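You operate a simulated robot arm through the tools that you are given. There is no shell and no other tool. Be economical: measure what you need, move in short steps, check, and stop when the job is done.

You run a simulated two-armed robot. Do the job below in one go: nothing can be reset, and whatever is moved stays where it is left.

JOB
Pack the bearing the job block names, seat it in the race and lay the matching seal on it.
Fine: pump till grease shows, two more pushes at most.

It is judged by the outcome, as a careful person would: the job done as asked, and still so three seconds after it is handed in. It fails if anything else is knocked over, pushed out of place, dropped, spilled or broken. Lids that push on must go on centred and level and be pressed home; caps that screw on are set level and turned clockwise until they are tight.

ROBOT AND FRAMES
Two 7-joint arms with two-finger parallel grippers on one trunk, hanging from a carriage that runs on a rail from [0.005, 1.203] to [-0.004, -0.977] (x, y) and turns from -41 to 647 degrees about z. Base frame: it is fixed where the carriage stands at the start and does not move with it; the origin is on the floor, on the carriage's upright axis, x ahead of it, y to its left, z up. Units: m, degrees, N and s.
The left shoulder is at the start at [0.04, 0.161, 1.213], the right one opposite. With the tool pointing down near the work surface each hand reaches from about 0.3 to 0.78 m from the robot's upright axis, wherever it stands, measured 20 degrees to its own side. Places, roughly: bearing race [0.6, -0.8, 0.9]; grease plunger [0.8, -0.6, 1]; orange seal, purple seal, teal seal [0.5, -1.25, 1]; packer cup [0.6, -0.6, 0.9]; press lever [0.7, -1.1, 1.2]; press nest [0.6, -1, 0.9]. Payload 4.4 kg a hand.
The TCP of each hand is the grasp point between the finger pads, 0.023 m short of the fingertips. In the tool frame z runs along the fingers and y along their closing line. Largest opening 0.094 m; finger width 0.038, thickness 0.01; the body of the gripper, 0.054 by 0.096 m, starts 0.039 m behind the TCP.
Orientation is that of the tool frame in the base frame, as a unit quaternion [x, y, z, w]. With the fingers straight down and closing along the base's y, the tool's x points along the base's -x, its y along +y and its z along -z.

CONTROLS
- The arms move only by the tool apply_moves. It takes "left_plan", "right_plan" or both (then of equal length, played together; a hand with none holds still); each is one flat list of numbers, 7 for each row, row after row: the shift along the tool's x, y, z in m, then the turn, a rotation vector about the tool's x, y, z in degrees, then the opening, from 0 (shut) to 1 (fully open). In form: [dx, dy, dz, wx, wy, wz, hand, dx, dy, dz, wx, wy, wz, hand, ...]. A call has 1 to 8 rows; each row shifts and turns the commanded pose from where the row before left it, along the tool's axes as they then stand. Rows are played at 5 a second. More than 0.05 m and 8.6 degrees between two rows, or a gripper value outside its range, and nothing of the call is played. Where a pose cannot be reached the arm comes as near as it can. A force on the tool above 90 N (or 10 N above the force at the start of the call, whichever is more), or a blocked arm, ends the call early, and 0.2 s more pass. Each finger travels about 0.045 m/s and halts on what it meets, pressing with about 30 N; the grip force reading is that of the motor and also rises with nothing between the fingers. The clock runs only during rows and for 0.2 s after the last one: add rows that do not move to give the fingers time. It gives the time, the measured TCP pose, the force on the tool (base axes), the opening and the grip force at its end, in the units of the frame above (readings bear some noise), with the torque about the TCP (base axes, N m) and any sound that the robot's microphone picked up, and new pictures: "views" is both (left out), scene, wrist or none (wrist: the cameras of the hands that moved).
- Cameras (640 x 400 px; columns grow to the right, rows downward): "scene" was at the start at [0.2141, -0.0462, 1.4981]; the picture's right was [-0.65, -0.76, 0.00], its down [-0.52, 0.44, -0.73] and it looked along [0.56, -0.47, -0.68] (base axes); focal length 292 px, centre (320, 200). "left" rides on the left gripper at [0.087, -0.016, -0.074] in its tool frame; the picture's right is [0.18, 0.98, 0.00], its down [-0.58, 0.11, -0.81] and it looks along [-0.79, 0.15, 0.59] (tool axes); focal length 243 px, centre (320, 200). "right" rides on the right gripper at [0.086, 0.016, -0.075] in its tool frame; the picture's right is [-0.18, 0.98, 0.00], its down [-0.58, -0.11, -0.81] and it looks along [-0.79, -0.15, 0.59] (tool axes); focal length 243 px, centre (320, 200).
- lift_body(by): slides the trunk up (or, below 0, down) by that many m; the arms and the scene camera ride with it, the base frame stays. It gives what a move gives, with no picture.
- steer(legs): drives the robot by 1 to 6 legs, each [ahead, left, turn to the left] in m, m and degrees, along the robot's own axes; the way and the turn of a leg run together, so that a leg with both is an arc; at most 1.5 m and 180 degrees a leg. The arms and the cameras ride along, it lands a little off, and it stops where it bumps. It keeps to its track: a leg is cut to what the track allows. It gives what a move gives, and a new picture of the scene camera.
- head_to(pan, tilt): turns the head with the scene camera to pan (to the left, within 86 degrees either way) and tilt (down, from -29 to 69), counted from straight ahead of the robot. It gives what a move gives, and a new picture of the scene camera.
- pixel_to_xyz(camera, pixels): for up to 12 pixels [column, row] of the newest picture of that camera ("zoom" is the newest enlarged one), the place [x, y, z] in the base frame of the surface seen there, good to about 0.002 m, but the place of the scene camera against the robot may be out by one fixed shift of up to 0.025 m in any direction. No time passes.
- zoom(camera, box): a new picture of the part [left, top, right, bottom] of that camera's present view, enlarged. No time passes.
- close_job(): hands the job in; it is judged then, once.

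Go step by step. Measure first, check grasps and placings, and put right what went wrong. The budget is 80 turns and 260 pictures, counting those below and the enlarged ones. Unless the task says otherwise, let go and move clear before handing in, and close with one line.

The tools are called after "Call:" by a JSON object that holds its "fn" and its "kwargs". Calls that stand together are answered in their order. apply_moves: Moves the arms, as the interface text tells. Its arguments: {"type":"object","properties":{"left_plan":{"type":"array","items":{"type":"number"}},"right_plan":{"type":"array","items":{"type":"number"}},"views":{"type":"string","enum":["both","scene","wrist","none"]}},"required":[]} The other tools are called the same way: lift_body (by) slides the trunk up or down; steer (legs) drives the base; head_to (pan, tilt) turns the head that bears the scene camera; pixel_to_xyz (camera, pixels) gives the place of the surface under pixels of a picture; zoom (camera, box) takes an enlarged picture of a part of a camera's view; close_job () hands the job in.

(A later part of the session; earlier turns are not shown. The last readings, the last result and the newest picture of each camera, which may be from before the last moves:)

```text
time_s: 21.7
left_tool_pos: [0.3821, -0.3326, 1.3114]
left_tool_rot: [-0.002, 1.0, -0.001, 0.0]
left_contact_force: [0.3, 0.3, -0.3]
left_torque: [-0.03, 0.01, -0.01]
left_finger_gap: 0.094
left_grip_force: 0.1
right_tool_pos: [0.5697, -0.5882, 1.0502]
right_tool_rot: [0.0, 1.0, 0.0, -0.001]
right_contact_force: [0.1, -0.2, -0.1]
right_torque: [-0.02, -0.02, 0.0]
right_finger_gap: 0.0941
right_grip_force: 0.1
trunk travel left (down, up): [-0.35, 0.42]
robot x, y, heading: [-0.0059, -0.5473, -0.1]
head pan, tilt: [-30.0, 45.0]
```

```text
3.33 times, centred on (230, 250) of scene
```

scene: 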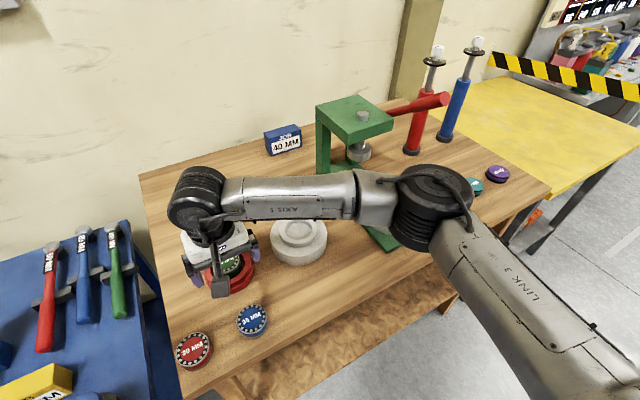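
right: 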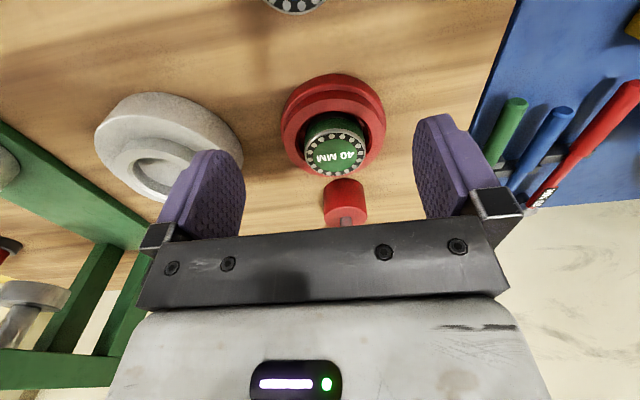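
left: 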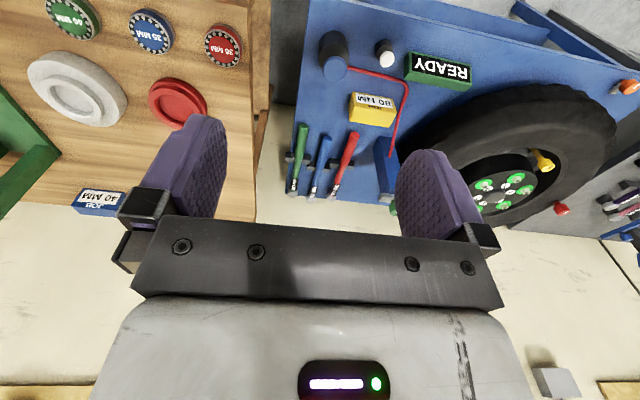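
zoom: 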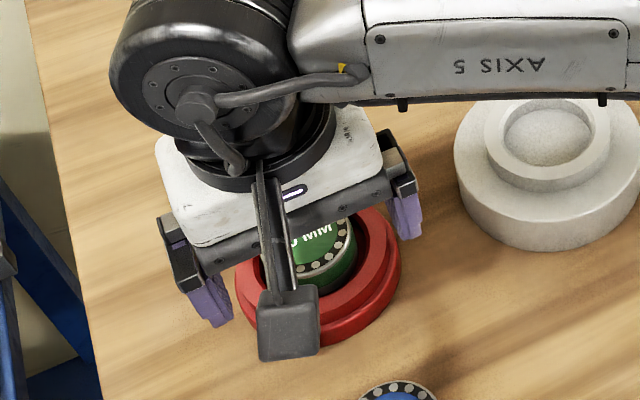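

Bearing sits level in the cup (top 0.951, centre 0.6465,-0.589). Now view the plunger knob from above.

Call:
{"fn": "apply_moves", "kwargs": {"right_plan": [0, 0, -0.03, 0, 0, 0, 1, -0.02, 0, -0.03, 0, 0, 0, 1, -0.03, 0, -0.01, 0, 0, 0, 1, -0.03, 0, 0, 0, 0, 0, 1, 0, 0, 0, 0, 0, 0, 1], "views": "wrist"}}

Call:
{"fn": "zoom", "kwargs": {"camera": "right", "box": [240, 80, 400, 240]}}

```text
time_s: 22.9
left_tool_pos: [0.3827, -0.3328, 1.3108]
left_tool_rot: [-0.003, 1.0, 0.0, 0.0]
left_contact_force: [-0.1, 0.5, -0.4]
left_torque: [-0.02, 0.01, 0.01]
left_finger_gap: 0.0938
left_grip_force: 0.1
right_tool_pos: [0.6503, -0.5887, 1.1209]
right_tool_rot: [0.0, 1.0, 0.0, 0.0]
right_contact_force: [0.5, -0.1, 0.6]
right_torque: [0.0, 0.0, 0.01]
right_finger_gap: 0.0941
right_grip_force: 0.0
trunk travel left (down, up): [-0.35, 0.42]
robot x, y, heading: [-0.004, -0.5509, 0.0]
head pan, tilt: [-30.0, 45.0]
```

right: 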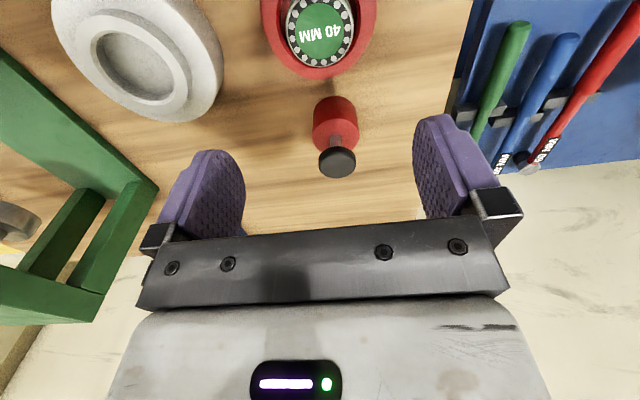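

```text
2.50 times, centred on (320, 160) of right
```

zoom: 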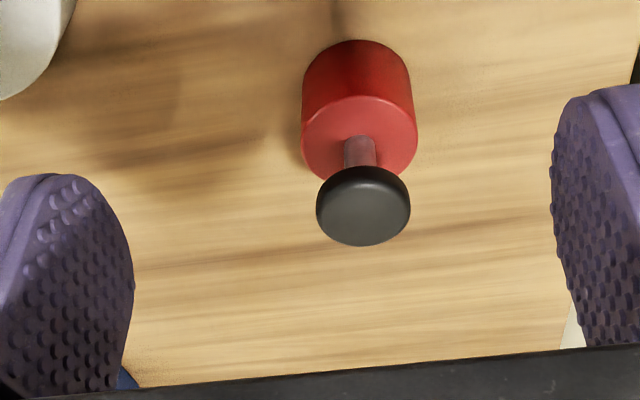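

Call:
{"fn": "pixel_to_xyz", "kwargs": {"camera": "zoom", "pixels": [[320, 210], [407, 205], [362, 183], [364, 242], [363, 212], [360, 125], [310, 140], [412, 138]]}}

Call:
{"fn": "pixel_to_xyz", "kwargs": {"camera": "right", "pixels": [[105, 58], [186, 68], [131, 25], [145, 100], [140, 60], [90, 50], [190, 70], [125, 15], [150, 108]]}}

Call:
{"fn": "zoom", "kwargs": {"camera": "right", "box": [40, 0, 230, 130]}}

```text
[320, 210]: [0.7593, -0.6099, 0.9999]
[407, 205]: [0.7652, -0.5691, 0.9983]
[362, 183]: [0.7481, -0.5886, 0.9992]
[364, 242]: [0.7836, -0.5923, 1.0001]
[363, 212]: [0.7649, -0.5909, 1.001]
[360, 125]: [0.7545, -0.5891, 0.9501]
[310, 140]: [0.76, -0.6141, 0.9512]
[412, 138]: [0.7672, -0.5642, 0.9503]
```

```text
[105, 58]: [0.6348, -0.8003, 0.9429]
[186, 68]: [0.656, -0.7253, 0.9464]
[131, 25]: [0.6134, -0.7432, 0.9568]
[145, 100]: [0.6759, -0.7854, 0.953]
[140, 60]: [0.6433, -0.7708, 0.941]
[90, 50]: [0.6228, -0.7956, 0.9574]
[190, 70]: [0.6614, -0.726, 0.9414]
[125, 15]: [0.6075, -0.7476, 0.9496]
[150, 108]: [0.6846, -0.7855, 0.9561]
```

```text
3.08 times, centred on (135, 65) of right
```

zoom: 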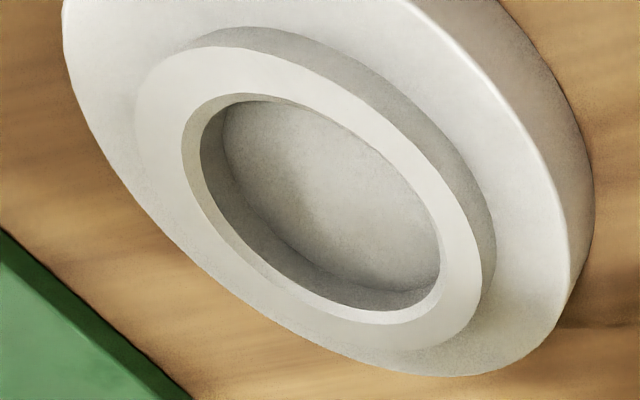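

Call:
{"fn": "pixel_to_xyz", "kwargs": {"camera": "zoom", "pixels": [[140, 130], [480, 275], [235, 52], [400, 349], [190, 235], [410, 140], [155, 75], [478, 310], [186, 130], [440, 262], [235, 97], [385, 315]]}}

```text
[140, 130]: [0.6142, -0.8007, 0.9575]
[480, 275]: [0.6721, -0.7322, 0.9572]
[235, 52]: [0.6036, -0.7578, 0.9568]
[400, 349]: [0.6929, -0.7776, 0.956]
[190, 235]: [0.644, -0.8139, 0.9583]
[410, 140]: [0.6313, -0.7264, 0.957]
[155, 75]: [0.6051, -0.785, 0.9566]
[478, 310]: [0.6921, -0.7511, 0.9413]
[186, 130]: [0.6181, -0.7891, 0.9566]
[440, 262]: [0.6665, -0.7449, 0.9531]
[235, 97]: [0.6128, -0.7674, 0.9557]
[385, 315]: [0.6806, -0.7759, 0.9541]
```

Knob centre (0.765,-0.590), top 1.000; race centre (0.647,-0.769). Close the fingers and position above the knob.

Call:
{"fn": "apply_moves", "kwargs": {"right_plan": [-0.038, 0, 0, 0, 0, 0, 0.5, -0.038, -0.0013, 0, 0, 0, 0, 0, -0.0385, 0, 0, 0, 0, 0, 0, 0, 0, 0.04, 0, 0, 0, 0, 0, 0, 0.04, 0, 0, 0, 0, 0, 0, 0, 0, 0, 0, 0]}}

```text
time_s: 24.3
left_tool_pos: [0.3826, -0.3335, 1.3119]
left_tool_rot: [-0.002, 1.0, -0.001, 0.0]
left_contact_force: [0.8, 0.3, 0.2]
left_torque: [-0.01, -0.02, 0.04]
left_finger_gap: 0.0939
left_grip_force: 0.1
right_tool_pos: [0.7151, -0.6056, 1.0363]
right_tool_rot: [-0.001, 1.0, -0.001, 0.0]
right_contact_force: [0.0, -1.3, 0.0]
right_torque: [0.01, -0.03, -0.01]
right_finger_gap: 0.0
right_grip_force: 30.5
right hand out of reach, approached as far as the arm can: row 2, 3
trunk travel left (down, up): [-0.35, 0.42]
robot x, y, heading: [-0.0035, -0.5493, 0.1]
head pan, tilt: [-30.0, 45.0]
```

scene: 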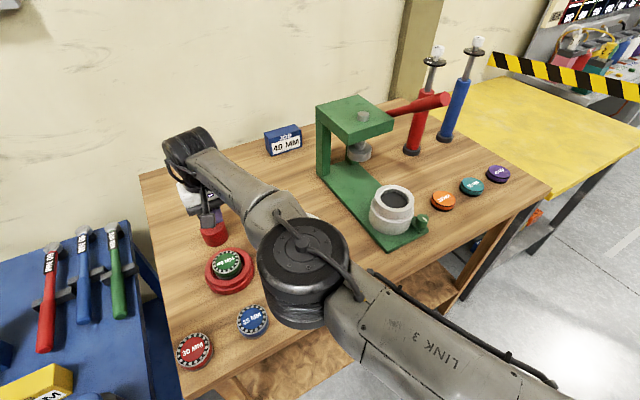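
right: 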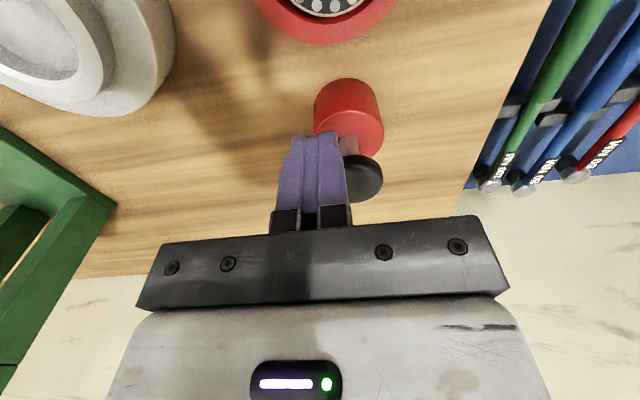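

The arm ran out of reach at (0.715,-0.606); nothing was touched. I'll lift, retract, and turn the carriage ~25° left so the right shoulder comes forward.

Call:
{"fn": "apply_moves", "kwargs": {"right_plan": [0, 0, -0.045, 0, 0, 0, 0, 0, 0, -0.045, 0, 0, 0, 0, 0.03, 0, -0.03, 0, 0, 0, 0, 0.045, 0, -0.01, 0, 0, 0, 0, 0.045, 0, -0.01, 0, 0, 0, 0, 0.045, 0, 0, 0, 0, 0, 0, 0.045, 0, 0, 0, 0, 0, 0], "views": "none"}}

Call:
{"fn": "steer", "kwargs": {"legs": [[0, -0.04, 0], [0, 0, 26]]}}

Call:
{"fn": "head_to", "kwargs": {"pan": -35, "tilt": 50}}

```text
time_s: 25.9
left_tool_pos: [0.383, -0.3336, 1.3117]
left_tool_rot: [-0.002, 1.0, 0.0, 0.0]
left_contact_force: [-1.1, 0.4, -0.1]
left_torque: [-0.02, -0.02, -0.01]
left_finger_gap: 0.0943
left_grip_force: 0.1
right_tool_pos: [0.6962, -0.5803, 1.1805]
right_tool_rot: [-0.001, 1.0, 0.0, 0.0]
right_contact_force: [-0.4, 0.0, -0.5]
right_torque: [-0.01, -0.01, -0.03]
right_finger_gap: 0.0
right_grip_force: 30.2
right hand out of reach, approached as far as the arm can: row 3, 4, 5, 6, 7
trunk travel left (down, up): [-0.35, 0.42]
robot x, y, heading: [-0.0035, -0.552, -0.1]
head pan, tilt: [-30.0, 45.0]
```

```text
time_s: 28.1
left_tool_pos: [0.2464, -0.226, 1.3114]
left_tool_rot: [-0.229, 0.973, 0.0, 0.001]
left_contact_force: [-0.7, 0.0, -0.3]
left_torque: [0.0, 0.01, 0.0]
left_finger_gap: 0.0941
left_grip_force: 0.2
right_tool_pos: [0.6366, -0.3073, 1.1806]
right_tool_rot: [-0.228, 0.974, 0.0, -0.001]
right_contact_force: [0.0, -0.3, -0.9]
right_torque: [0.0, -0.04, 0.0]
right_finger_gap: 0.0
right_grip_force: 30.1
trunk travel left (down, up): [-0.35, 0.42]
robot x, y, heading: [-0.0009, -0.5891, 26.2]
head pan, tilt: [-30.0, 45.0]
```

scene: 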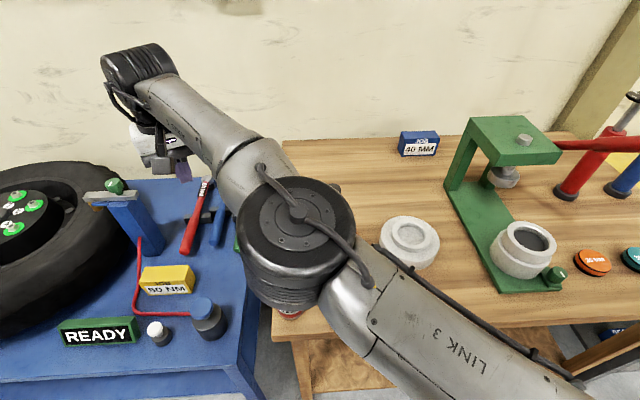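

```text
time_s: 28.8
left_tool_pos: [0.2461, -0.2258, 1.3117]
left_tool_rot: [-0.229, 0.973, 0.001, 0.0]
left_contact_force: [0.0, -0.4, -0.3]
left_torque: [0.0, 0.02, 0.0]
left_finger_gap: 0.0941
left_grip_force: 0.0
right_tool_pos: [0.6371, -0.3077, 1.1803]
right_tool_rot: [-0.229, 0.973, -0.001, 0.0]
right_contact_force: [-0.1, 0.5, 0.9]
right_torque: [-0.01, -0.02, -0.01]
right_finger_gap: 0.0
right_grip_force: 30.2
trunk travel left (down, up): [-0.35, 0.42]
robot x, y, heading: [-0.0024, -0.5898, 26.1]
head pan, tilt: [-35.0, 50.0]
```

scene: 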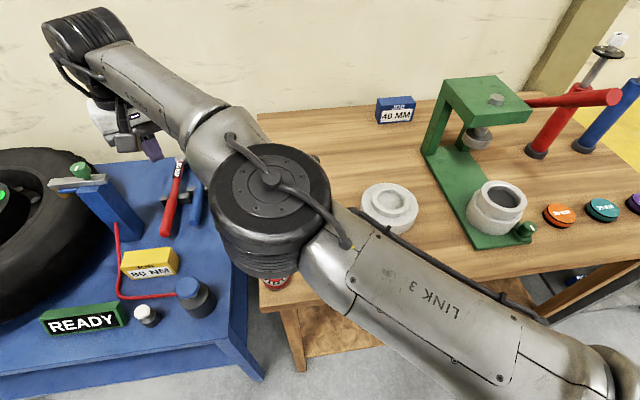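

The arm's elbow now hides the cup region; I check elbow height above the bench and test how the hand responds.

Call:
{"fn": "pixel_to_xyz", "kwargs": {"camera": "scene", "pixels": [[272, 180], [270, 255], [300, 270], [340, 290], [230, 130], [450, 310], [278, 283], [215, 120], [390, 205]]}}

Call:
{"fn": "apply_moves", "kwargs": {"right_plan": [0, 0, -0.01, 0, 0, 0, 0], "views": "none"}}

```text
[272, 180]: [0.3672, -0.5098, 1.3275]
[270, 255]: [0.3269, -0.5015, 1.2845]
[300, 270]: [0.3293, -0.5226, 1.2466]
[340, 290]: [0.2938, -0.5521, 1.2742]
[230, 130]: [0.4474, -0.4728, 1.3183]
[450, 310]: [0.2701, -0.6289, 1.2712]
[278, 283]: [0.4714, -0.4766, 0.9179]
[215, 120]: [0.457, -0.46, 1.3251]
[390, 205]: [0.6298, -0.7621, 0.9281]
```

```text
time_s: 29.2
left_tool_pos: [0.2474, -0.2257, 1.3122]
left_tool_rot: [-0.229, 0.973, 0.0, -0.001]
left_contact_force: [0.7, 1.2, 0.7]
left_torque: [-0.01, -0.01, 0.02]
left_finger_gap: 0.0941
left_grip_force: 0.2
right_tool_pos: [0.637, -0.3087, 1.1911]
right_tool_rot: [-0.229, 0.973, 0.0, -0.001]
right_contact_force: [0.4, 0.3, 1.1]
right_torque: [-0.01, 0.0, -0.01]
right_finger_gap: 0.0003
right_grip_force: 30.4
trunk travel left (down, up): [-0.35, 0.42]
robot x, y, heading: [-0.0032, -0.5905, 26.2]
head pan, tilt: [-35.0, 50.0]
```

Elbow is well above the bench (z≈1.3) and the hand responds. Move over the plunger knob.

Call:
{"fn": "apply_moves", "kwargs": {"right_plan": [0.0016, -0.044, 0, 0, 0, 0, 0, 0.0016, -0.044, 0, 0, 0, 0, 0, 0.0016, -0.044, 0, 0, 0, 0, 0, 0.0016, -0.044, 0, 0, 0, 0, 0, 0.0016, -0.044, 0, 0, 0, 0, 0, 0.0016, -0.044, 0, 0, 0, 0, 0, 0.0016, -0.044, 0, 0, 0, 0, 0, 0, 0, 0.03, 0, 0, 0, 0]}}

```text
time_s: 31.0
left_tool_pos: [0.2462, -0.2251, 1.3128]
left_tool_rot: [-0.229, 0.973, 0.0, 0.001]
left_contact_force: [0.3, 0.9, 0.6]
left_torque: [-0.02, -0.03, 0.01]
left_finger_gap: 0.0939
left_grip_force: 0.1
right_tool_pos: [0.7639, -0.5889, 1.1592]
right_tool_rot: [-0.228, 0.974, -0.001, -0.001]
right_contact_force: [0.0, -0.5, 0.1]
right_torque: [-0.02, -0.02, 0.0]
right_finger_gap: 0.0
right_grip_force: 30.0
trunk travel left (down, up): [-0.35, 0.42]
robot x, y, heading: [-0.0038, -0.5901, 26.5]
head pan, tilt: [-35.0, 50.0]
```

scene: 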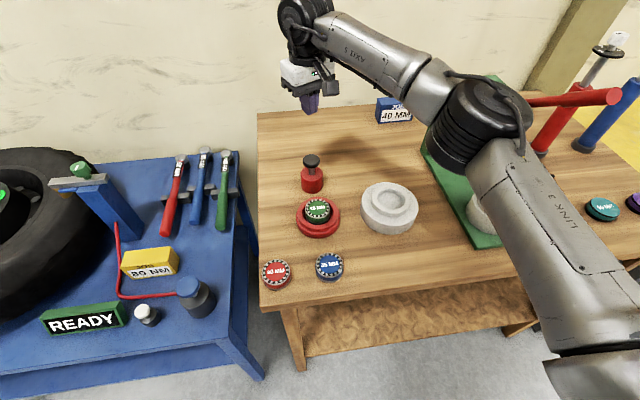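
right: 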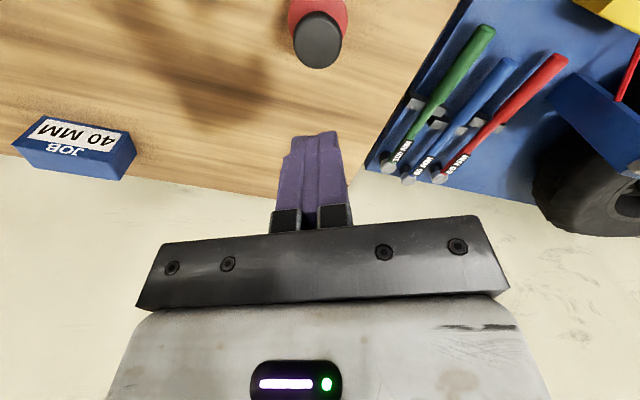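

Call:
{"fn": "pixel_to_xyz", "kwargs": {"camera": "scene", "pixels": [[480, 95], [450, 160], [495, 150], [560, 230], [525, 105], [605, 97], [535, 103], [430, 60], [500, 80]]}}

Call:
{"fn": "zoom", "kwargs": {"camera": "scene", "box": [260, 140, 360, 250]}}

```text
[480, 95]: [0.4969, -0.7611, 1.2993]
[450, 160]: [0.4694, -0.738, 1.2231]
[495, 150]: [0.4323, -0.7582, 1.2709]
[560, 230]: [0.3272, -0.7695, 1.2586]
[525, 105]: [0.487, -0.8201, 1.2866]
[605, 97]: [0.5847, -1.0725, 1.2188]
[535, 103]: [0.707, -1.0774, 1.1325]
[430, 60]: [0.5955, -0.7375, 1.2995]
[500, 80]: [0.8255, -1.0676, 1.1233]
```

```text
3.64 times, centred on (310, 195) of scene
```

zoom: 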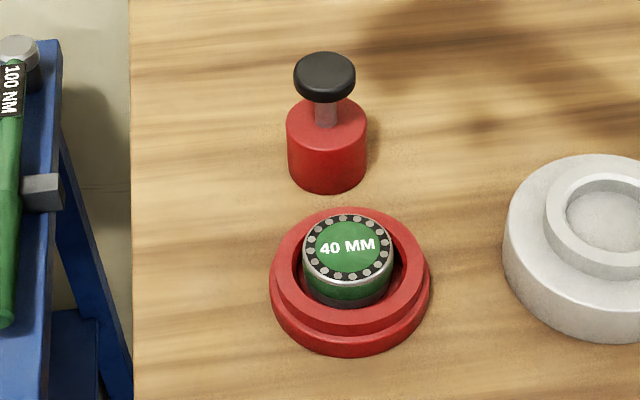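

Elbow is clear of the press and the scene view shows cup and knob well. Descend to just above the knob.

Call:
{"fn": "apply_moves", "kwargs": {"right_plan": [0, 0, 0.04, 0, 0, 0, 0, 0, 0, 0.04, 0, 0, 0, 0, 0, 0, 0.03, 0, 0, 0, 0, 0, 0, 0.018, 0, 0, 0, 0, 0, 0, 0, 0, 0, 0, 0]}}

Call:
{"fn": "zoom", "kwargs": {"camera": "scene", "box": [260, 120, 360, 230]}}

```text
time_s: 32.2
left_tool_pos: [0.246, -0.2253, 1.3113]
left_tool_rot: [-0.229, 0.973, 0.0, 0.0]
left_contact_force: [0.6, 0.1, 0.2]
left_torque: [0.01, -0.01, -0.02]
left_finger_gap: 0.0942
left_grip_force: 0.1
right_tool_pos: [0.7648, -0.5883, 1.0316]
right_tool_rot: [-0.228, 0.974, 0.0, 0.001]
right_contact_force: [-0.4, 0.0, -0.6]
right_torque: [0.03, -0.01, 0.02]
right_finger_gap: 0.0
right_grip_force: 30.0
trunk travel left (down, up): [-0.35, 0.42]
robot x, y, heading: [0.0019, -0.5897, 26.5]
head pan, tilt: [-35.0, 50.0]
```

scene: 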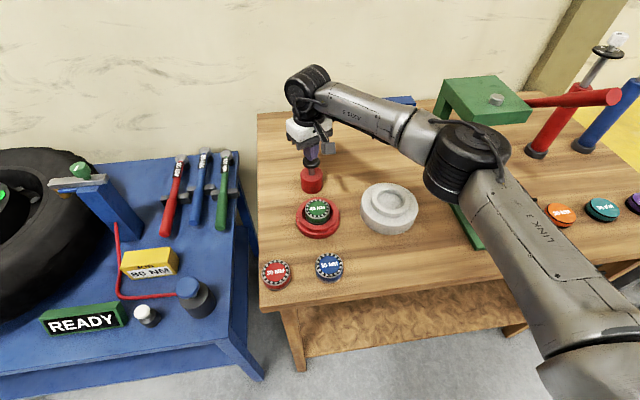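
right: 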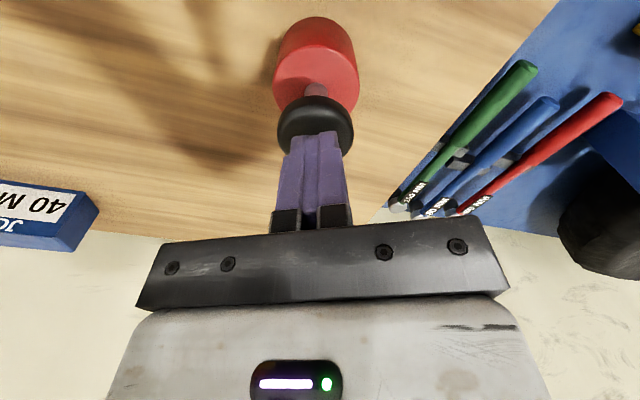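

```text
3.64 times, centred on (310, 175) of scene
```

zoom: 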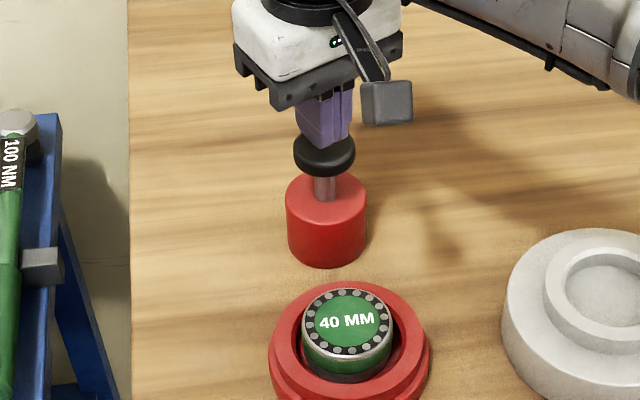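

Tips centred on the knob. First push: down in steps, watching force.

Call:
{"fn": "apply_moves", "kwargs": {"right_plan": [0, 0, 0.008, 0, 0, 0, 0, 0, 0, 0.006, 0, 0, 0, 0, 0, 0, 0.006, 0, 0, 0, 0, 0, 0, 0.006, 0, 0, 0, 0, 0, 0, 0.006, 0, 0, 0, 0], "views": "scene"}}

Call:
{"fn": "zoom", "kwargs": {"camera": "scene", "box": [260, 120, 360, 230]}}

```text
time_s: 33.4
left_tool_pos: [0.2467, -0.2259, 1.311]
left_tool_rot: [-0.229, 0.973, 0.0, 0.001]
left_contact_force: [0.1, 0.9, -0.2]
left_torque: [-0.01, -0.01, -0.02]
left_finger_gap: 0.0938
left_grip_force: 0.1
right_tool_pos: [0.7644, -0.5877, 1.0004]
right_tool_rot: [-0.228, 0.974, -0.001, 0.0]
right_contact_force: [-2.7, -0.4, 4.6]
right_torque: [-0.02, 0.04, -0.01]
right_finger_gap: 0.0
right_grip_force: 30.5
trunk travel left (down, up): [-0.35, 0.42]
robot x, y, heading: [-0.0001, -0.5852, 26.3]
head pan, tilt: [-35.0, 50.0]
heard: click
```

scene: 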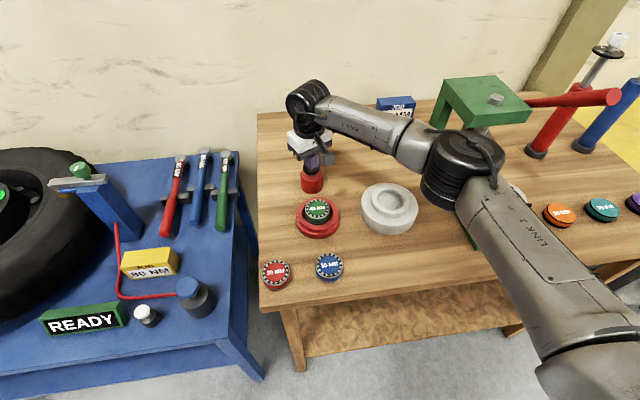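

```text
3.64 times, centred on (310, 175) of scene
```

zoom: 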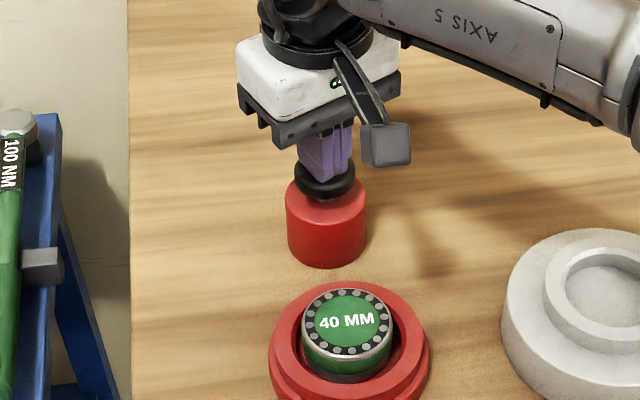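

A click was heard: push 1 registered, no grease visible yet at the bearing. Release and push again.

Call:
{"fn": "apply_moves", "kwargs": {"right_plan": [0, 0, -0.012, 0, 0, 0, 0, 0, 0, -0.012, 0, 0, 0, 0, 0, 0, -0.008, 0, 0, 0, 0, 0, 0, 0, 0, 0, 0, 0, 0, 0, 0.008, 0, 0, 0, 0, 0, 0, 0.008, 0, 0, 0, 0, 0, 0, 0.008, 0, 0, 0, 0, 0, 0, 0.008, 0, 0, 0, 0], "views": "none"}}

Call:
{"fn": "zoom", "kwargs": {"camera": "scene", "box": [270, 150, 360, 240]}}

```text
time_s: 35.2
left_tool_pos: [0.2467, -0.2245, 1.3124]
left_tool_rot: [-0.229, 0.973, 0.001, 0.0]
left_contact_force: [-0.1, 0.3, -0.7]
left_torque: [0.01, -0.01, 0.01]
left_finger_gap: 0.0939
left_grip_force: 0.1
right_tool_pos: [0.7643, -0.5873, 1.0027]
right_tool_rot: [-0.229, 0.973, 0.0, 0.0]
right_contact_force: [-1.7, -0.7, 4.8]
right_torque: [0.05, 0.0, -0.04]
right_finger_gap: 0.0
right_grip_force: 30.3
trunk travel left (down, up): [-0.35, 0.42]
robot x, y, heading: [-0.002, -0.5902, 26.4]
head pan, tilt: [-35.0, 50.0]
heard: click
```

```text
4.44 times, centred on (315, 195) of scene
```

zoom: 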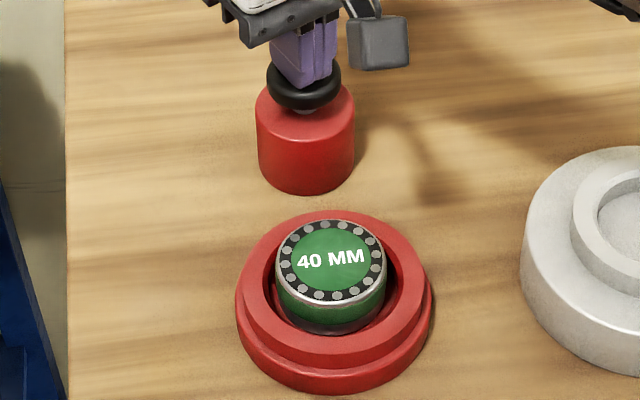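

Push 2 clicked, still no grease visible. Again.

Call:
{"fn": "apply_moves", "kwargs": {"right_plan": [0, 0, -0.012, 0, 0, 0, 0, 0, 0, -0.012, 0, 0, 0, 0, 0, 0, -0.008, 0, 0, 0, 0, 0, 0, 0, 0, 0, 0, 0, 0, 0, 0.008, 0, 0, 0, 0, 0, 0, 0.008, 0, 0, 0, 0, 0, 0, 0.008, 0, 0, 0, 0, 0, 0, 0.008, 0, 0, 0, 0], "views": "none"}}

Call:
{"fn": "zoom", "kwargs": {"camera": "scene", "box": [270, 150, 360, 240]}}

```text
time_s: 37.0
left_tool_pos: [0.2458, -0.2252, 1.3121]
left_tool_rot: [-0.229, 0.973, -0.001, 0.0]
left_contact_force: [0.0, 0.0, 0.1]
left_torque: [0.01, -0.02, -0.03]
left_finger_gap: 0.0941
left_grip_force: 0.1
right_tool_pos: [0.7641, -0.5885, 1.0036]
right_tool_rot: [-0.228, 0.974, 0.001, 0.0]
right_contact_force: [-1.3, -0.2, 5.0]
right_torque: [-0.02, 0.05, -0.04]
right_finger_gap: 0.0
right_grip_force: 30.1
trunk travel left (down, up): [-0.35, 0.42]
robot x, y, heading: [-0.0002, -0.59, 26.4]
head pan, tilt: [-35.0, 50.0]
heard: click
```

```text
4.44 times, centred on (315, 195) of scene
```

zoom: 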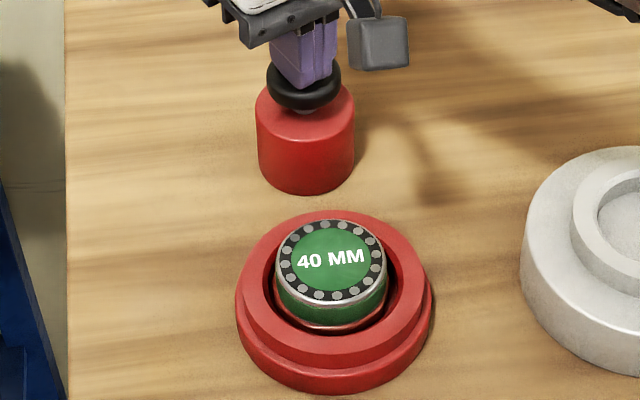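

Something changed at the bearing's base (zoom 330,325: a reddish ring). Look closer.

Call:
{"fn": "zoom", "kwargs": {"camera": "scene", "box": [292, 188, 344, 242]}}

```text
7.41 times, centred on (318, 215) of scene
```

zoom: 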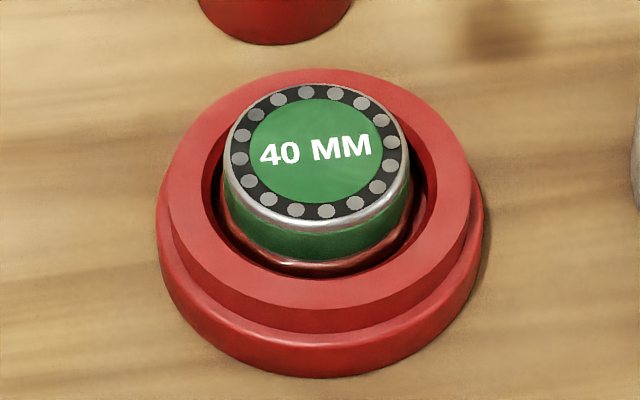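

A copper-coloured ring has appeared around the bearing – likely grease beginning to show. One more push is within the allowance in either case and will show how it develops.

Call:
{"fn": "apply_moves", "kwargs": {"right_plan": [0, 0, -0.012, 0, 0, 0, 0, 0, 0, -0.012, 0, 0, 0, 0, 0, 0, -0.008, 0, 0, 0, 0, 0, 0, 0, 0, 0, 0, 0, 0, 0, 0.008, 0, 0, 0, 0, 0, 0, 0.008, 0, 0, 0, 0, 0, 0, 0.008, 0, 0, 0, 0, 0, 0, 0.008, 0, 0, 0, 0], "views": "none"}}

Call:
{"fn": "zoom", "kwargs": {"camera": "scene", "box": [292, 188, 344, 242]}}

```text
time_s: 38.8
left_tool_pos: [0.2461, -0.226, 1.3121]
left_tool_rot: [-0.23, 0.973, 0.0, 0.0]
left_contact_force: [-0.2, 0.1, 0.0]
left_torque: [0.01, 0.03, 0.02]
left_finger_gap: 0.0939
left_grip_force: 0.0
right_tool_pos: [0.7641, -0.5886, 1.002]
right_tool_rot: [-0.228, 0.974, -0.001, 0.0]
right_contact_force: [-0.2, 0.2, 4.8]
right_torque: [-0.02, 0.0, -0.03]
right_finger_gap: 0.0001
right_grip_force: 29.7
trunk travel left (down, up): [-0.35, 0.42]
robot x, y, heading: [-0.0006, -0.5906, 26.4]
head pan, tilt: [-35.0, 50.0]
heard: click
```

```text
7.41 times, centred on (318, 215) of scene
```

zoom: 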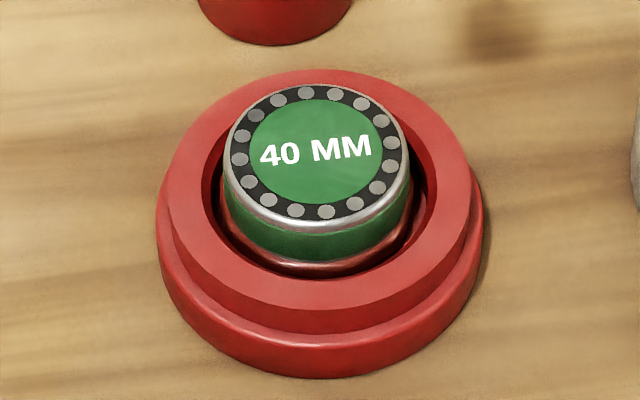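

No further change from push 3 to 4, so the ring is the grease showing; stop pumping (one extra push). Raise, open and move above the bearing.

Call:
{"fn": "apply_moves", "kwargs": {"right_plan": [0, 0, -0.012, 0, 0, 0, 0, 0, 0, -0.012, 0, 0, 0, 0, 0, 0, -0.02, 0, 0, 0, 0, 0, 0, -0.035, 0, 0, 0, 0.3, 0.0263, 0.0131, 0, 0, 0, 0, 1, 0.0263, 0.0131, 0, 0, 0, 0, 1, 0.0263, 0.0131, 0, 0, 0, 0, 1, 0.0263, 0.0131, 0, 0, 0, 0, 1]}}

```text
time_s: 40.6
left_tool_pos: [0.2459, -0.2241, 1.3119]
left_tool_rot: [-0.229, 0.973, 0.0, 0.0]
left_contact_force: [-0.1, 0.1, -0.7]
left_torque: [-0.02, 0.0, 0.01]
left_finger_gap: 0.0941
left_grip_force: 0.0
right_tool_pos: [0.6447, -0.5896, 1.0799]
right_tool_rot: [-0.229, 0.973, -0.001, -0.001]
right_contact_force: [-0.3, 0.1, 0.0]
right_torque: [0.01, -0.02, -0.01]
right_finger_gap: 0.0938
right_grip_force: 0.1
trunk travel left (down, up): [-0.35, 0.42]
robot x, y, heading: [0.0004, -0.5876, 26.4]
head pan, tilt: [-35.0, 50.0]
```

scene: 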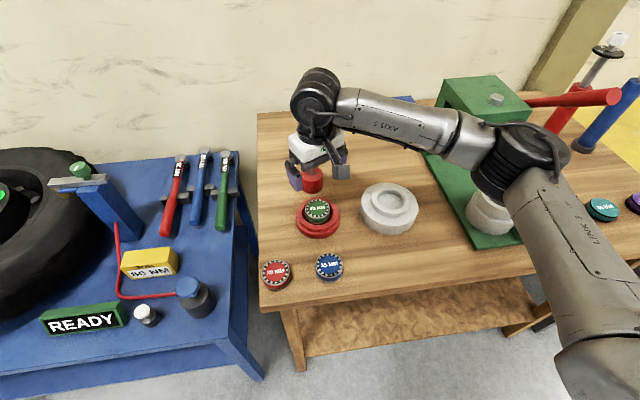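
right: 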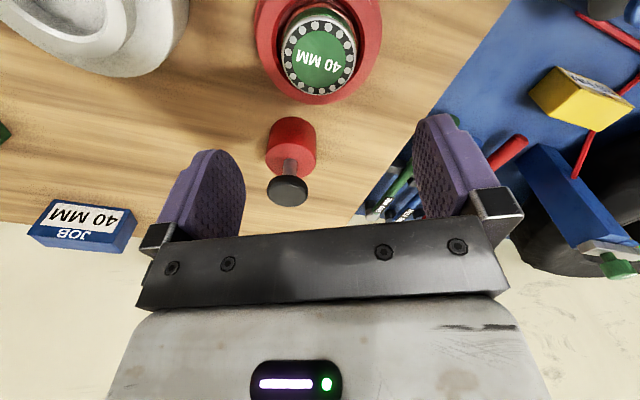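

Above the bearing. Verify its centre and check grease ring on the wrist image.

Call:
{"fn": "pixel_to_xyz", "kwargs": {"camera": "right", "pixels": [[283, 56], [356, 53], [317, 20], [321, 95], [319, 57], [320, 102]]}}

Call:
{"fn": "pixel_to_xyz", "kwargs": {"camera": "scene", "pixels": [[525, 150], [490, 180], [545, 150], [605, 95], [500, 130]]}}

Call:
{"fn": "zoom", "kwargs": {"camera": "right", "box": [250, 0, 390, 110]}}

```text
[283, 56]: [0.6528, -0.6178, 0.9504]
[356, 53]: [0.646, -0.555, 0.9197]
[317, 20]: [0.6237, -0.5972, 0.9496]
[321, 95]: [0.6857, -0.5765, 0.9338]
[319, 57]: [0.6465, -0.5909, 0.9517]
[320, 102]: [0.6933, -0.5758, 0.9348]
```

```text
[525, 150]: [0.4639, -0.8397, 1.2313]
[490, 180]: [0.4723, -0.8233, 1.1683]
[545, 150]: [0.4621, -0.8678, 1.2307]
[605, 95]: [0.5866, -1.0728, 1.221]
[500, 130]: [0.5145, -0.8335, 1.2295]
```

```text
3.64 times, centred on (320, 55) of right
```

zoom: 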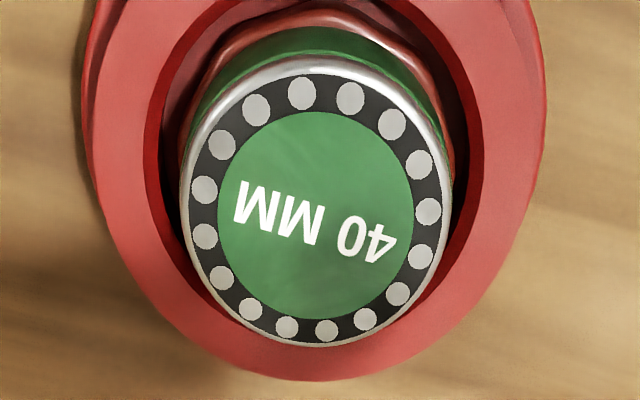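

Grease bead is clearly visible round the bearing. Bearing centre (0.6465,-0.590). Descend to TCP z≈0.9595 and grip.

Call:
{"fn": "apply_moves", "kwargs": {"right_plan": [-0.0016, -0.001, 0.04, 0, 0, 0, 1, 0, 0, 0.04, 0, 0, 0, 1, 0, 0, 0.03, 0, 0, 0, 1, 0, 0, 0.0105, 0, 0, 0, 1, 0, 0, 0, 0, 0, 0, 1], "views": "none"}}

Call:
{"fn": "apply_moves", "kwargs": {"right_plan": [0, 0, 0, 0, 0, 0, 0.7, 0, 0, 0, 0, 0, 0, 0.3, 0, 0, 0, 0, 0, 0, 0.3, 0, 0, 0, 0, 0, 0, 0.3, 0, 0, 0, 0, 0, 0, 0.3], "views": "both"}}

```text
time_s: 41.8
left_tool_pos: [0.2465, -0.226, 1.3106]
left_tool_rot: [-0.229, 0.973, -0.001, 0.0]
left_contact_force: [0.1, -0.1, 1.1]
left_torque: [0.0, -0.01, 0.0]
left_finger_gap: 0.0939
left_grip_force: 0.1
right_tool_pos: [0.649, -0.5892, 0.9601]
right_tool_rot: [-0.228, 0.974, 0.0, 0.0]
right_contact_force: [-1.3, 0.6, 0.0]
right_torque: [0.02, -0.01, -0.02]
right_finger_gap: 0.094
right_grip_force: 0.1
trunk travel left (down, up): [-0.35, 0.42]
robot x, y, heading: [0.0001, -0.5908, 26.7]
head pan, tilt: [-35.0, 50.0]
```

```text
time_s: 43.0
left_tool_pos: [0.2468, -0.2247, 1.3117]
left_tool_rot: [-0.229, 0.973, 0.0, 0.0]
left_contact_force: [0.4, 0.3, 0.4]
left_torque: [-0.01, -0.04, -0.03]
left_finger_gap: 0.0938
left_grip_force: 0.0
right_tool_pos: [0.6492, -0.5876, 0.9598]
right_tool_rot: [-0.229, 0.974, -0.001, 0.0]
right_contact_force: [0.1, -0.7, -0.7]
right_torque: [0.02, 0.0, 0.0]
right_finger_gap: 0.0588
right_grip_force: 29.7
trunk travel left (down, up): [-0.35, 0.42]
robot x, y, heading: [-0.0026, -0.5898, 26.5]
head pan, tilt: [-35.0, 50.0]
```

scene: 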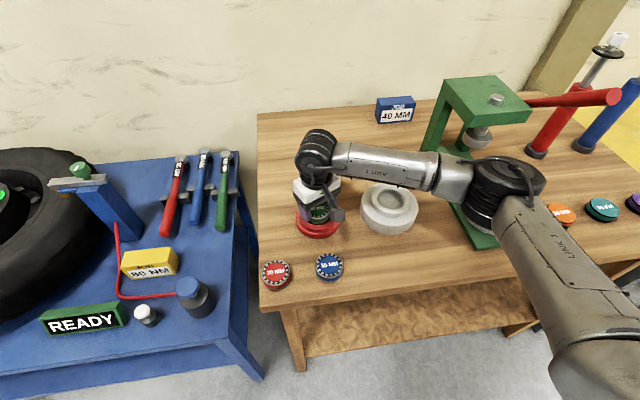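
right: 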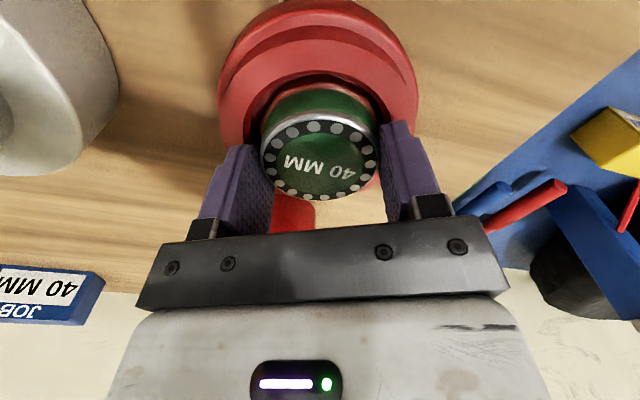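

Gripped at 30 N. Check elbow clearance over the nest, and start a slow lift.

Call:
{"fn": "pixel_to_xyz", "kwargs": {"camera": "scene", "pixels": [[510, 175], [485, 215], [475, 200], [530, 210], [465, 230]]}}

Call:
{"fn": "apply_moves", "kwargs": {"right_plan": [0, 0, -0.002, 0, 0, 0, 0.3, 0, 0, -0.003, 0, 0, 0, 0.3, 0, 0, -0.005, 0, 0, 0, 0.3, 0, 0, -0.007, 0, 0, 0, 0.3, 0, 0, -0.01, 0, 0, 0, 0.3, 0, 0, -0.01, 0, 0, 0, 0.3, 0, 0, -0.01, 0, 0, 0, 0.3, 0, 0, -0.01, 0, 0, 0, 0.3], "views": "both"}}

```text
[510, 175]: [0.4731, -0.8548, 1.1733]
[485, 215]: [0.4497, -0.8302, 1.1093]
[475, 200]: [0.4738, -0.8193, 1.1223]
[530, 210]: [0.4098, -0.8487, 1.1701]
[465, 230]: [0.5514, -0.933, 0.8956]
```

```text
time_s: 44.8
left_tool_pos: [0.2454, -0.2252, 1.3114]
left_tool_rot: [-0.229, 0.973, -0.001, 0.0]
left_contact_force: [-0.7, -0.2, 0.3]
left_torque: [0.0, 0.0, 0.01]
left_finger_gap: 0.0942
left_grip_force: 0.1
right_tool_pos: [0.6484, -0.5891, 1.0181]
right_tool_rot: [-0.228, 0.974, 0.0, 0.0]
right_contact_force: [-0.9, -0.6, -2.3]
right_torque: [0.02, -0.02, 0.01]
right_finger_gap: 0.0588
right_grip_force: 29.8
trunk travel left (down, up): [-0.35, 0.42]
robot x, y, heading: [-0.0009, -0.5888, 26.2]
head pan, tilt: [-35.0, 50.0]
```

scene: 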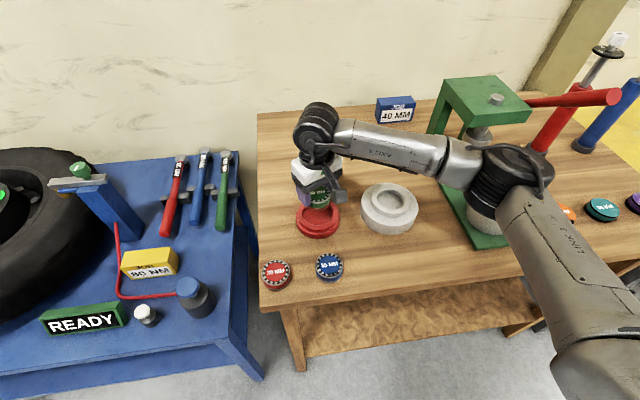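
right: 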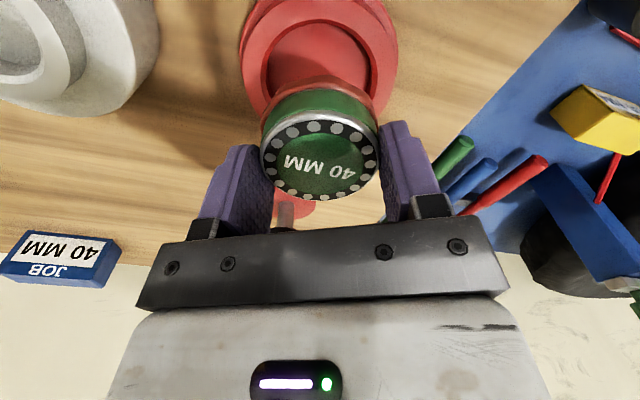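

Bearing held with its grease ring (cup empty at (320,60)). Raise, then turn the carriage back to heading 0, which keeps the elbow away from the press lever.

Call:
{"fn": "apply_moves", "kwargs": {"right_plan": [0, 0, -0.015, 0, 0, 0, 0.3, 0, 0, -0.02, 0, 0, 0, 0.3, 0, 0, -0.02, 0, 0, 0, 0.3, 0, 0, -0.02, 0, 0, 0, 0.3, 0, 0, -0.01, 0, 0, 0, 0.3], "views": "none"}}

Call:
{"fn": "steer", "kwargs": {"legs": [[0, 0, -13], [0, 0, -13]]}}

```text
time_s: 46.0
left_tool_pos: [0.2459, -0.2255, 1.311]
left_tool_rot: [-0.229, 0.973, 0.0, 0.0]
left_contact_force: [-0.4, -0.2, 0.3]
left_torque: [0.0, 0.0, -0.01]
left_finger_gap: 0.0941
left_grip_force: 0.1
right_tool_pos: [0.6486, -0.5883, 1.1027]
right_tool_rot: [-0.228, 0.974, 0.0, 0.0]
right_contact_force: [-0.3, 0.1, -1.6]
right_torque: [0.02, -0.02, 0.0]
right_finger_gap: 0.0589
right_grip_force: 30.1
trunk travel left (down, up): [-0.35, 0.42]
robot x, y, heading: [-0.0039, -0.5895, 26.3]
head pan, tilt: [-35.0, 50.0]
```

```text
time_s: 48.0
left_tool_pos: [0.3814, -0.3705, 1.3114]
left_tool_rot: [-0.005, 1.0, 0.0, 0.0]
left_contact_force: [0.0, -0.8, -0.4]
left_torque: [-0.01, 0.02, -0.02]
left_finger_gap: 0.0939
left_grip_force: 0.0
right_tool_pos: [0.5837, -0.8717, 1.1024]
right_tool_rot: [-0.005, 1.0, 0.0, -0.001]
right_contact_force: [0.4, -0.1, -1.9]
right_torque: [0.02, -0.01, -0.03]
right_finger_gap: 0.0588
right_grip_force: 29.5
trunk travel left (down, up): [-0.35, 0.42]
robot x, y, heading: [-0.0026, -0.5896, 0.6]
head pan, tilt: [-35.0, 50.0]
```

scene: 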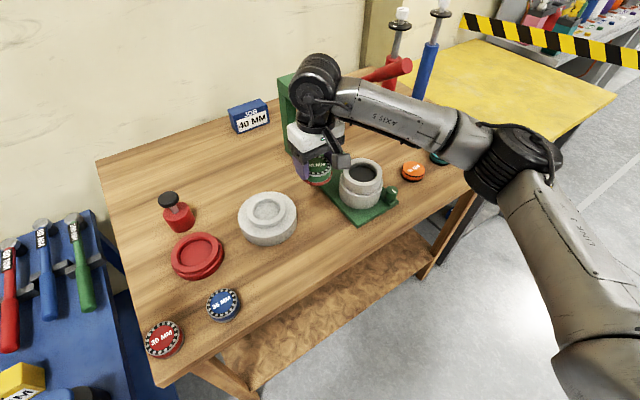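

Still held. Move over the race centre (0.647,-0.769) at height.

Call:
{"fn": "apply_moves", "kwargs": {"right_plan": [-0.008, 0.013, 0, 0, 0, 0, 0.3, -0.012, 0.02, 0, 0, 0, 0, 0.3, -0.013, 0.02, 0, 0, 0, 0, 0.3, -0.013, 0.02, 0, 0, 0, 0, 0.3, -0.012, 0.02, 0, 0, 0, 0, 0.3, -0.0055, 0.0097, 0.01, 0, 0, 0, 0.3, 0, 0, 0.02, 0, 0, 0, 0.3, 0, 0, 0, 0, 0, 0, 0.3], "views": "both"}}

```text
time_s: 49.8
left_tool_pos: [0.3812, -0.3703, 1.3127]
left_tool_rot: [-0.006, 1.0, 0.0, 0.0]
left_contact_force: [-0.1, -0.1, 0.1]
left_torque: [-0.01, 0.01, 0.05]
left_finger_gap: 0.094
left_grip_force: 0.2
right_tool_pos: [0.6457, -0.7679, 1.0716]
right_tool_rot: [-0.005, 1.0, 0.0, 0.0]
right_contact_force: [0.2, 0.4, -2.9]
right_torque: [0.02, 0.02, 0.0]
right_finger_gap: 0.0587
right_grip_force: 30.4
trunk travel left (down, up): [-0.35, 0.42]
robot x, y, heading: [0.0003, -0.5876, 0.5]
head pan, tilt: [-35.0, 50.0]
```

scene: 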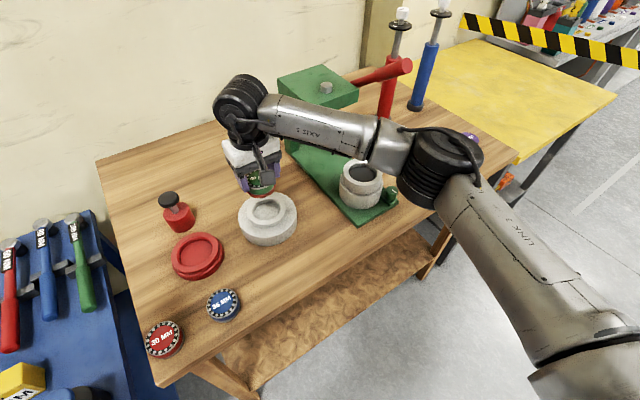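
right: 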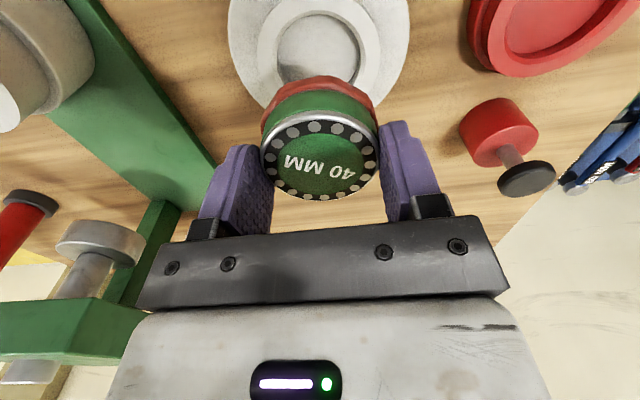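

Measure bearing top rim and race ring to align.

Call:
{"fn": "pixel_to_xyz", "kwargs": {"camera": "right", "pixels": [[265, 157], [375, 153], [318, 120], [322, 197], [320, 160], [262, 45], [372, 40], [316, 14], [317, 55], [281, 45], [356, 45]]}}

Call:
{"fn": "zoom", "kwargs": {"camera": "right", "box": [220, 0, 420, 125]}}

```text
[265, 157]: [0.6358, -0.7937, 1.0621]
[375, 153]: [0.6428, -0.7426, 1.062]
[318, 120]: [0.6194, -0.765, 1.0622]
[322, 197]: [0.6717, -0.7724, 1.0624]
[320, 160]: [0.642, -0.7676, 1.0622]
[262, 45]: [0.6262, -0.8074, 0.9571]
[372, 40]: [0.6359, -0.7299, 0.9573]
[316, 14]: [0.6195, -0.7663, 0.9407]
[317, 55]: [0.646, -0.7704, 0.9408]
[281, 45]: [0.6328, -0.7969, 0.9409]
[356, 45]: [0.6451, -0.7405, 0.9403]
```

```text
3.20 times, centred on (320, 62) of right
```

zoom: 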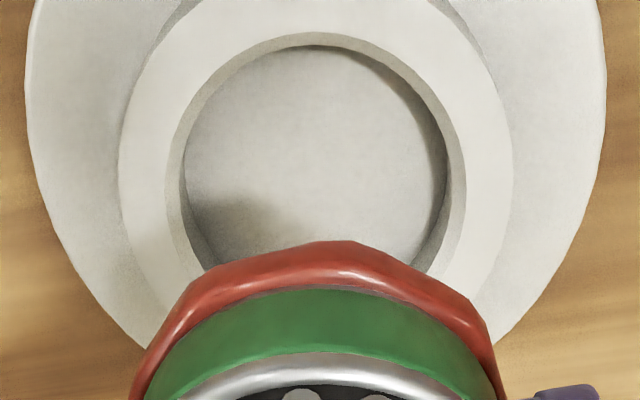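

Call:
{"fn": "pixel_to_xyz", "kwargs": {"camera": "zoom", "pixels": [[123, 160], [510, 160], [172, 170], [460, 170], [190, 170], [440, 170], [310, 52], [140, 90], [495, 90], [210, 90], [420, 90], [310, 36]]}}

```text
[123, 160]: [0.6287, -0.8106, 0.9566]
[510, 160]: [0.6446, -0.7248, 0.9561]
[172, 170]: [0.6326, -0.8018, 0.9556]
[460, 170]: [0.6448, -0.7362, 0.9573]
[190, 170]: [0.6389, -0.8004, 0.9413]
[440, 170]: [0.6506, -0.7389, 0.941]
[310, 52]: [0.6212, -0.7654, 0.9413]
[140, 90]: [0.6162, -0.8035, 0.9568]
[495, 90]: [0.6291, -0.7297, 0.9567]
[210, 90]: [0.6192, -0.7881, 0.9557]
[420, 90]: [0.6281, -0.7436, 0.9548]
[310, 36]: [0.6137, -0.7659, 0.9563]
```

Bearing level and centred within ~2 mm; race centre (0.6465,-0.7697), bore radius ≈0.031 vs bearing 0.029. Small correction and slow descent.

Call:
{"fn": "apply_moves", "kwargs": {"right_plan": [-0.001, -0.0017, 0.015, 0, 0, 0, 0.3, 0, 0, 0.02, 0, 0, 0, 0.3, 0, 0, 0.02, 0, 0, 0, 0.3, 0, 0, 0.015, 0, 0, 0, 0.3, 0, 0, 0.008, 0, 0, 0, 0.3, 0, 0, 0.005, 0, 0, 0, 0.3, 0, 0, 0.004, 0, 0, 0, 0.3, 0, 0, 0, 0, 0, 0, 0.3], "views": "both"}}

```text
time_s: 51.6
left_tool_pos: [0.381, -0.3692, 1.3111]
left_tool_rot: [-0.006, 1.0, 0.0, 0.0]
left_contact_force: [0.9, 0.0, -0.2]
left_torque: [0.0, -0.01, 0.01]
left_finger_gap: 0.0938
left_grip_force: 0.0
right_tool_pos: [0.647, -0.7707, 0.9838]
right_tool_rot: [-0.005, 1.0, 0.0, 0.0]
right_contact_force: [0.3, -0.1, -2.0]
right_torque: [0.0, 0.02, 0.03]
right_finger_gap: 0.0589
right_grip_force: 30.6
trunk travel left (down, up): [-0.35, 0.42]
robot x, y, heading: [-0.0002, -0.5923, 0.5]
head pan, tilt: [-35.0, 50.0]
```

scene: 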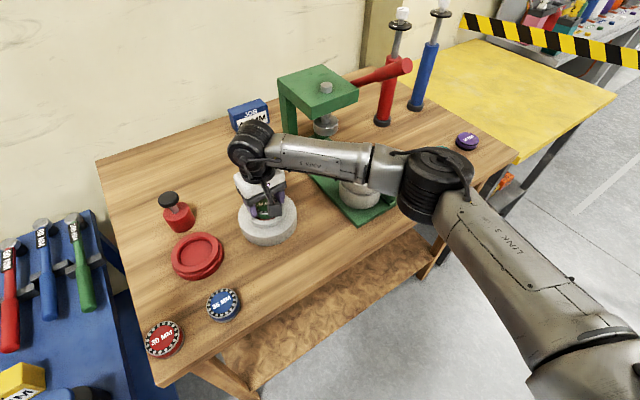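
right: 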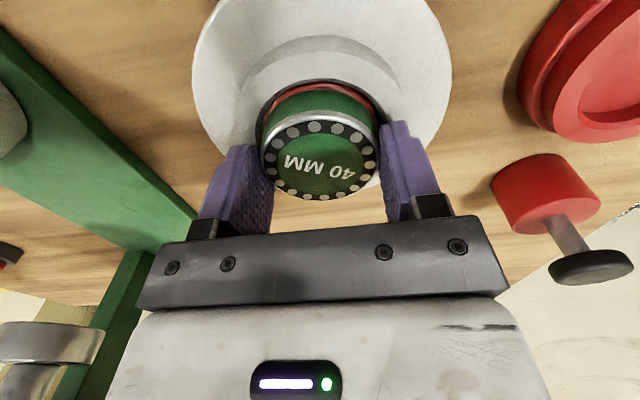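

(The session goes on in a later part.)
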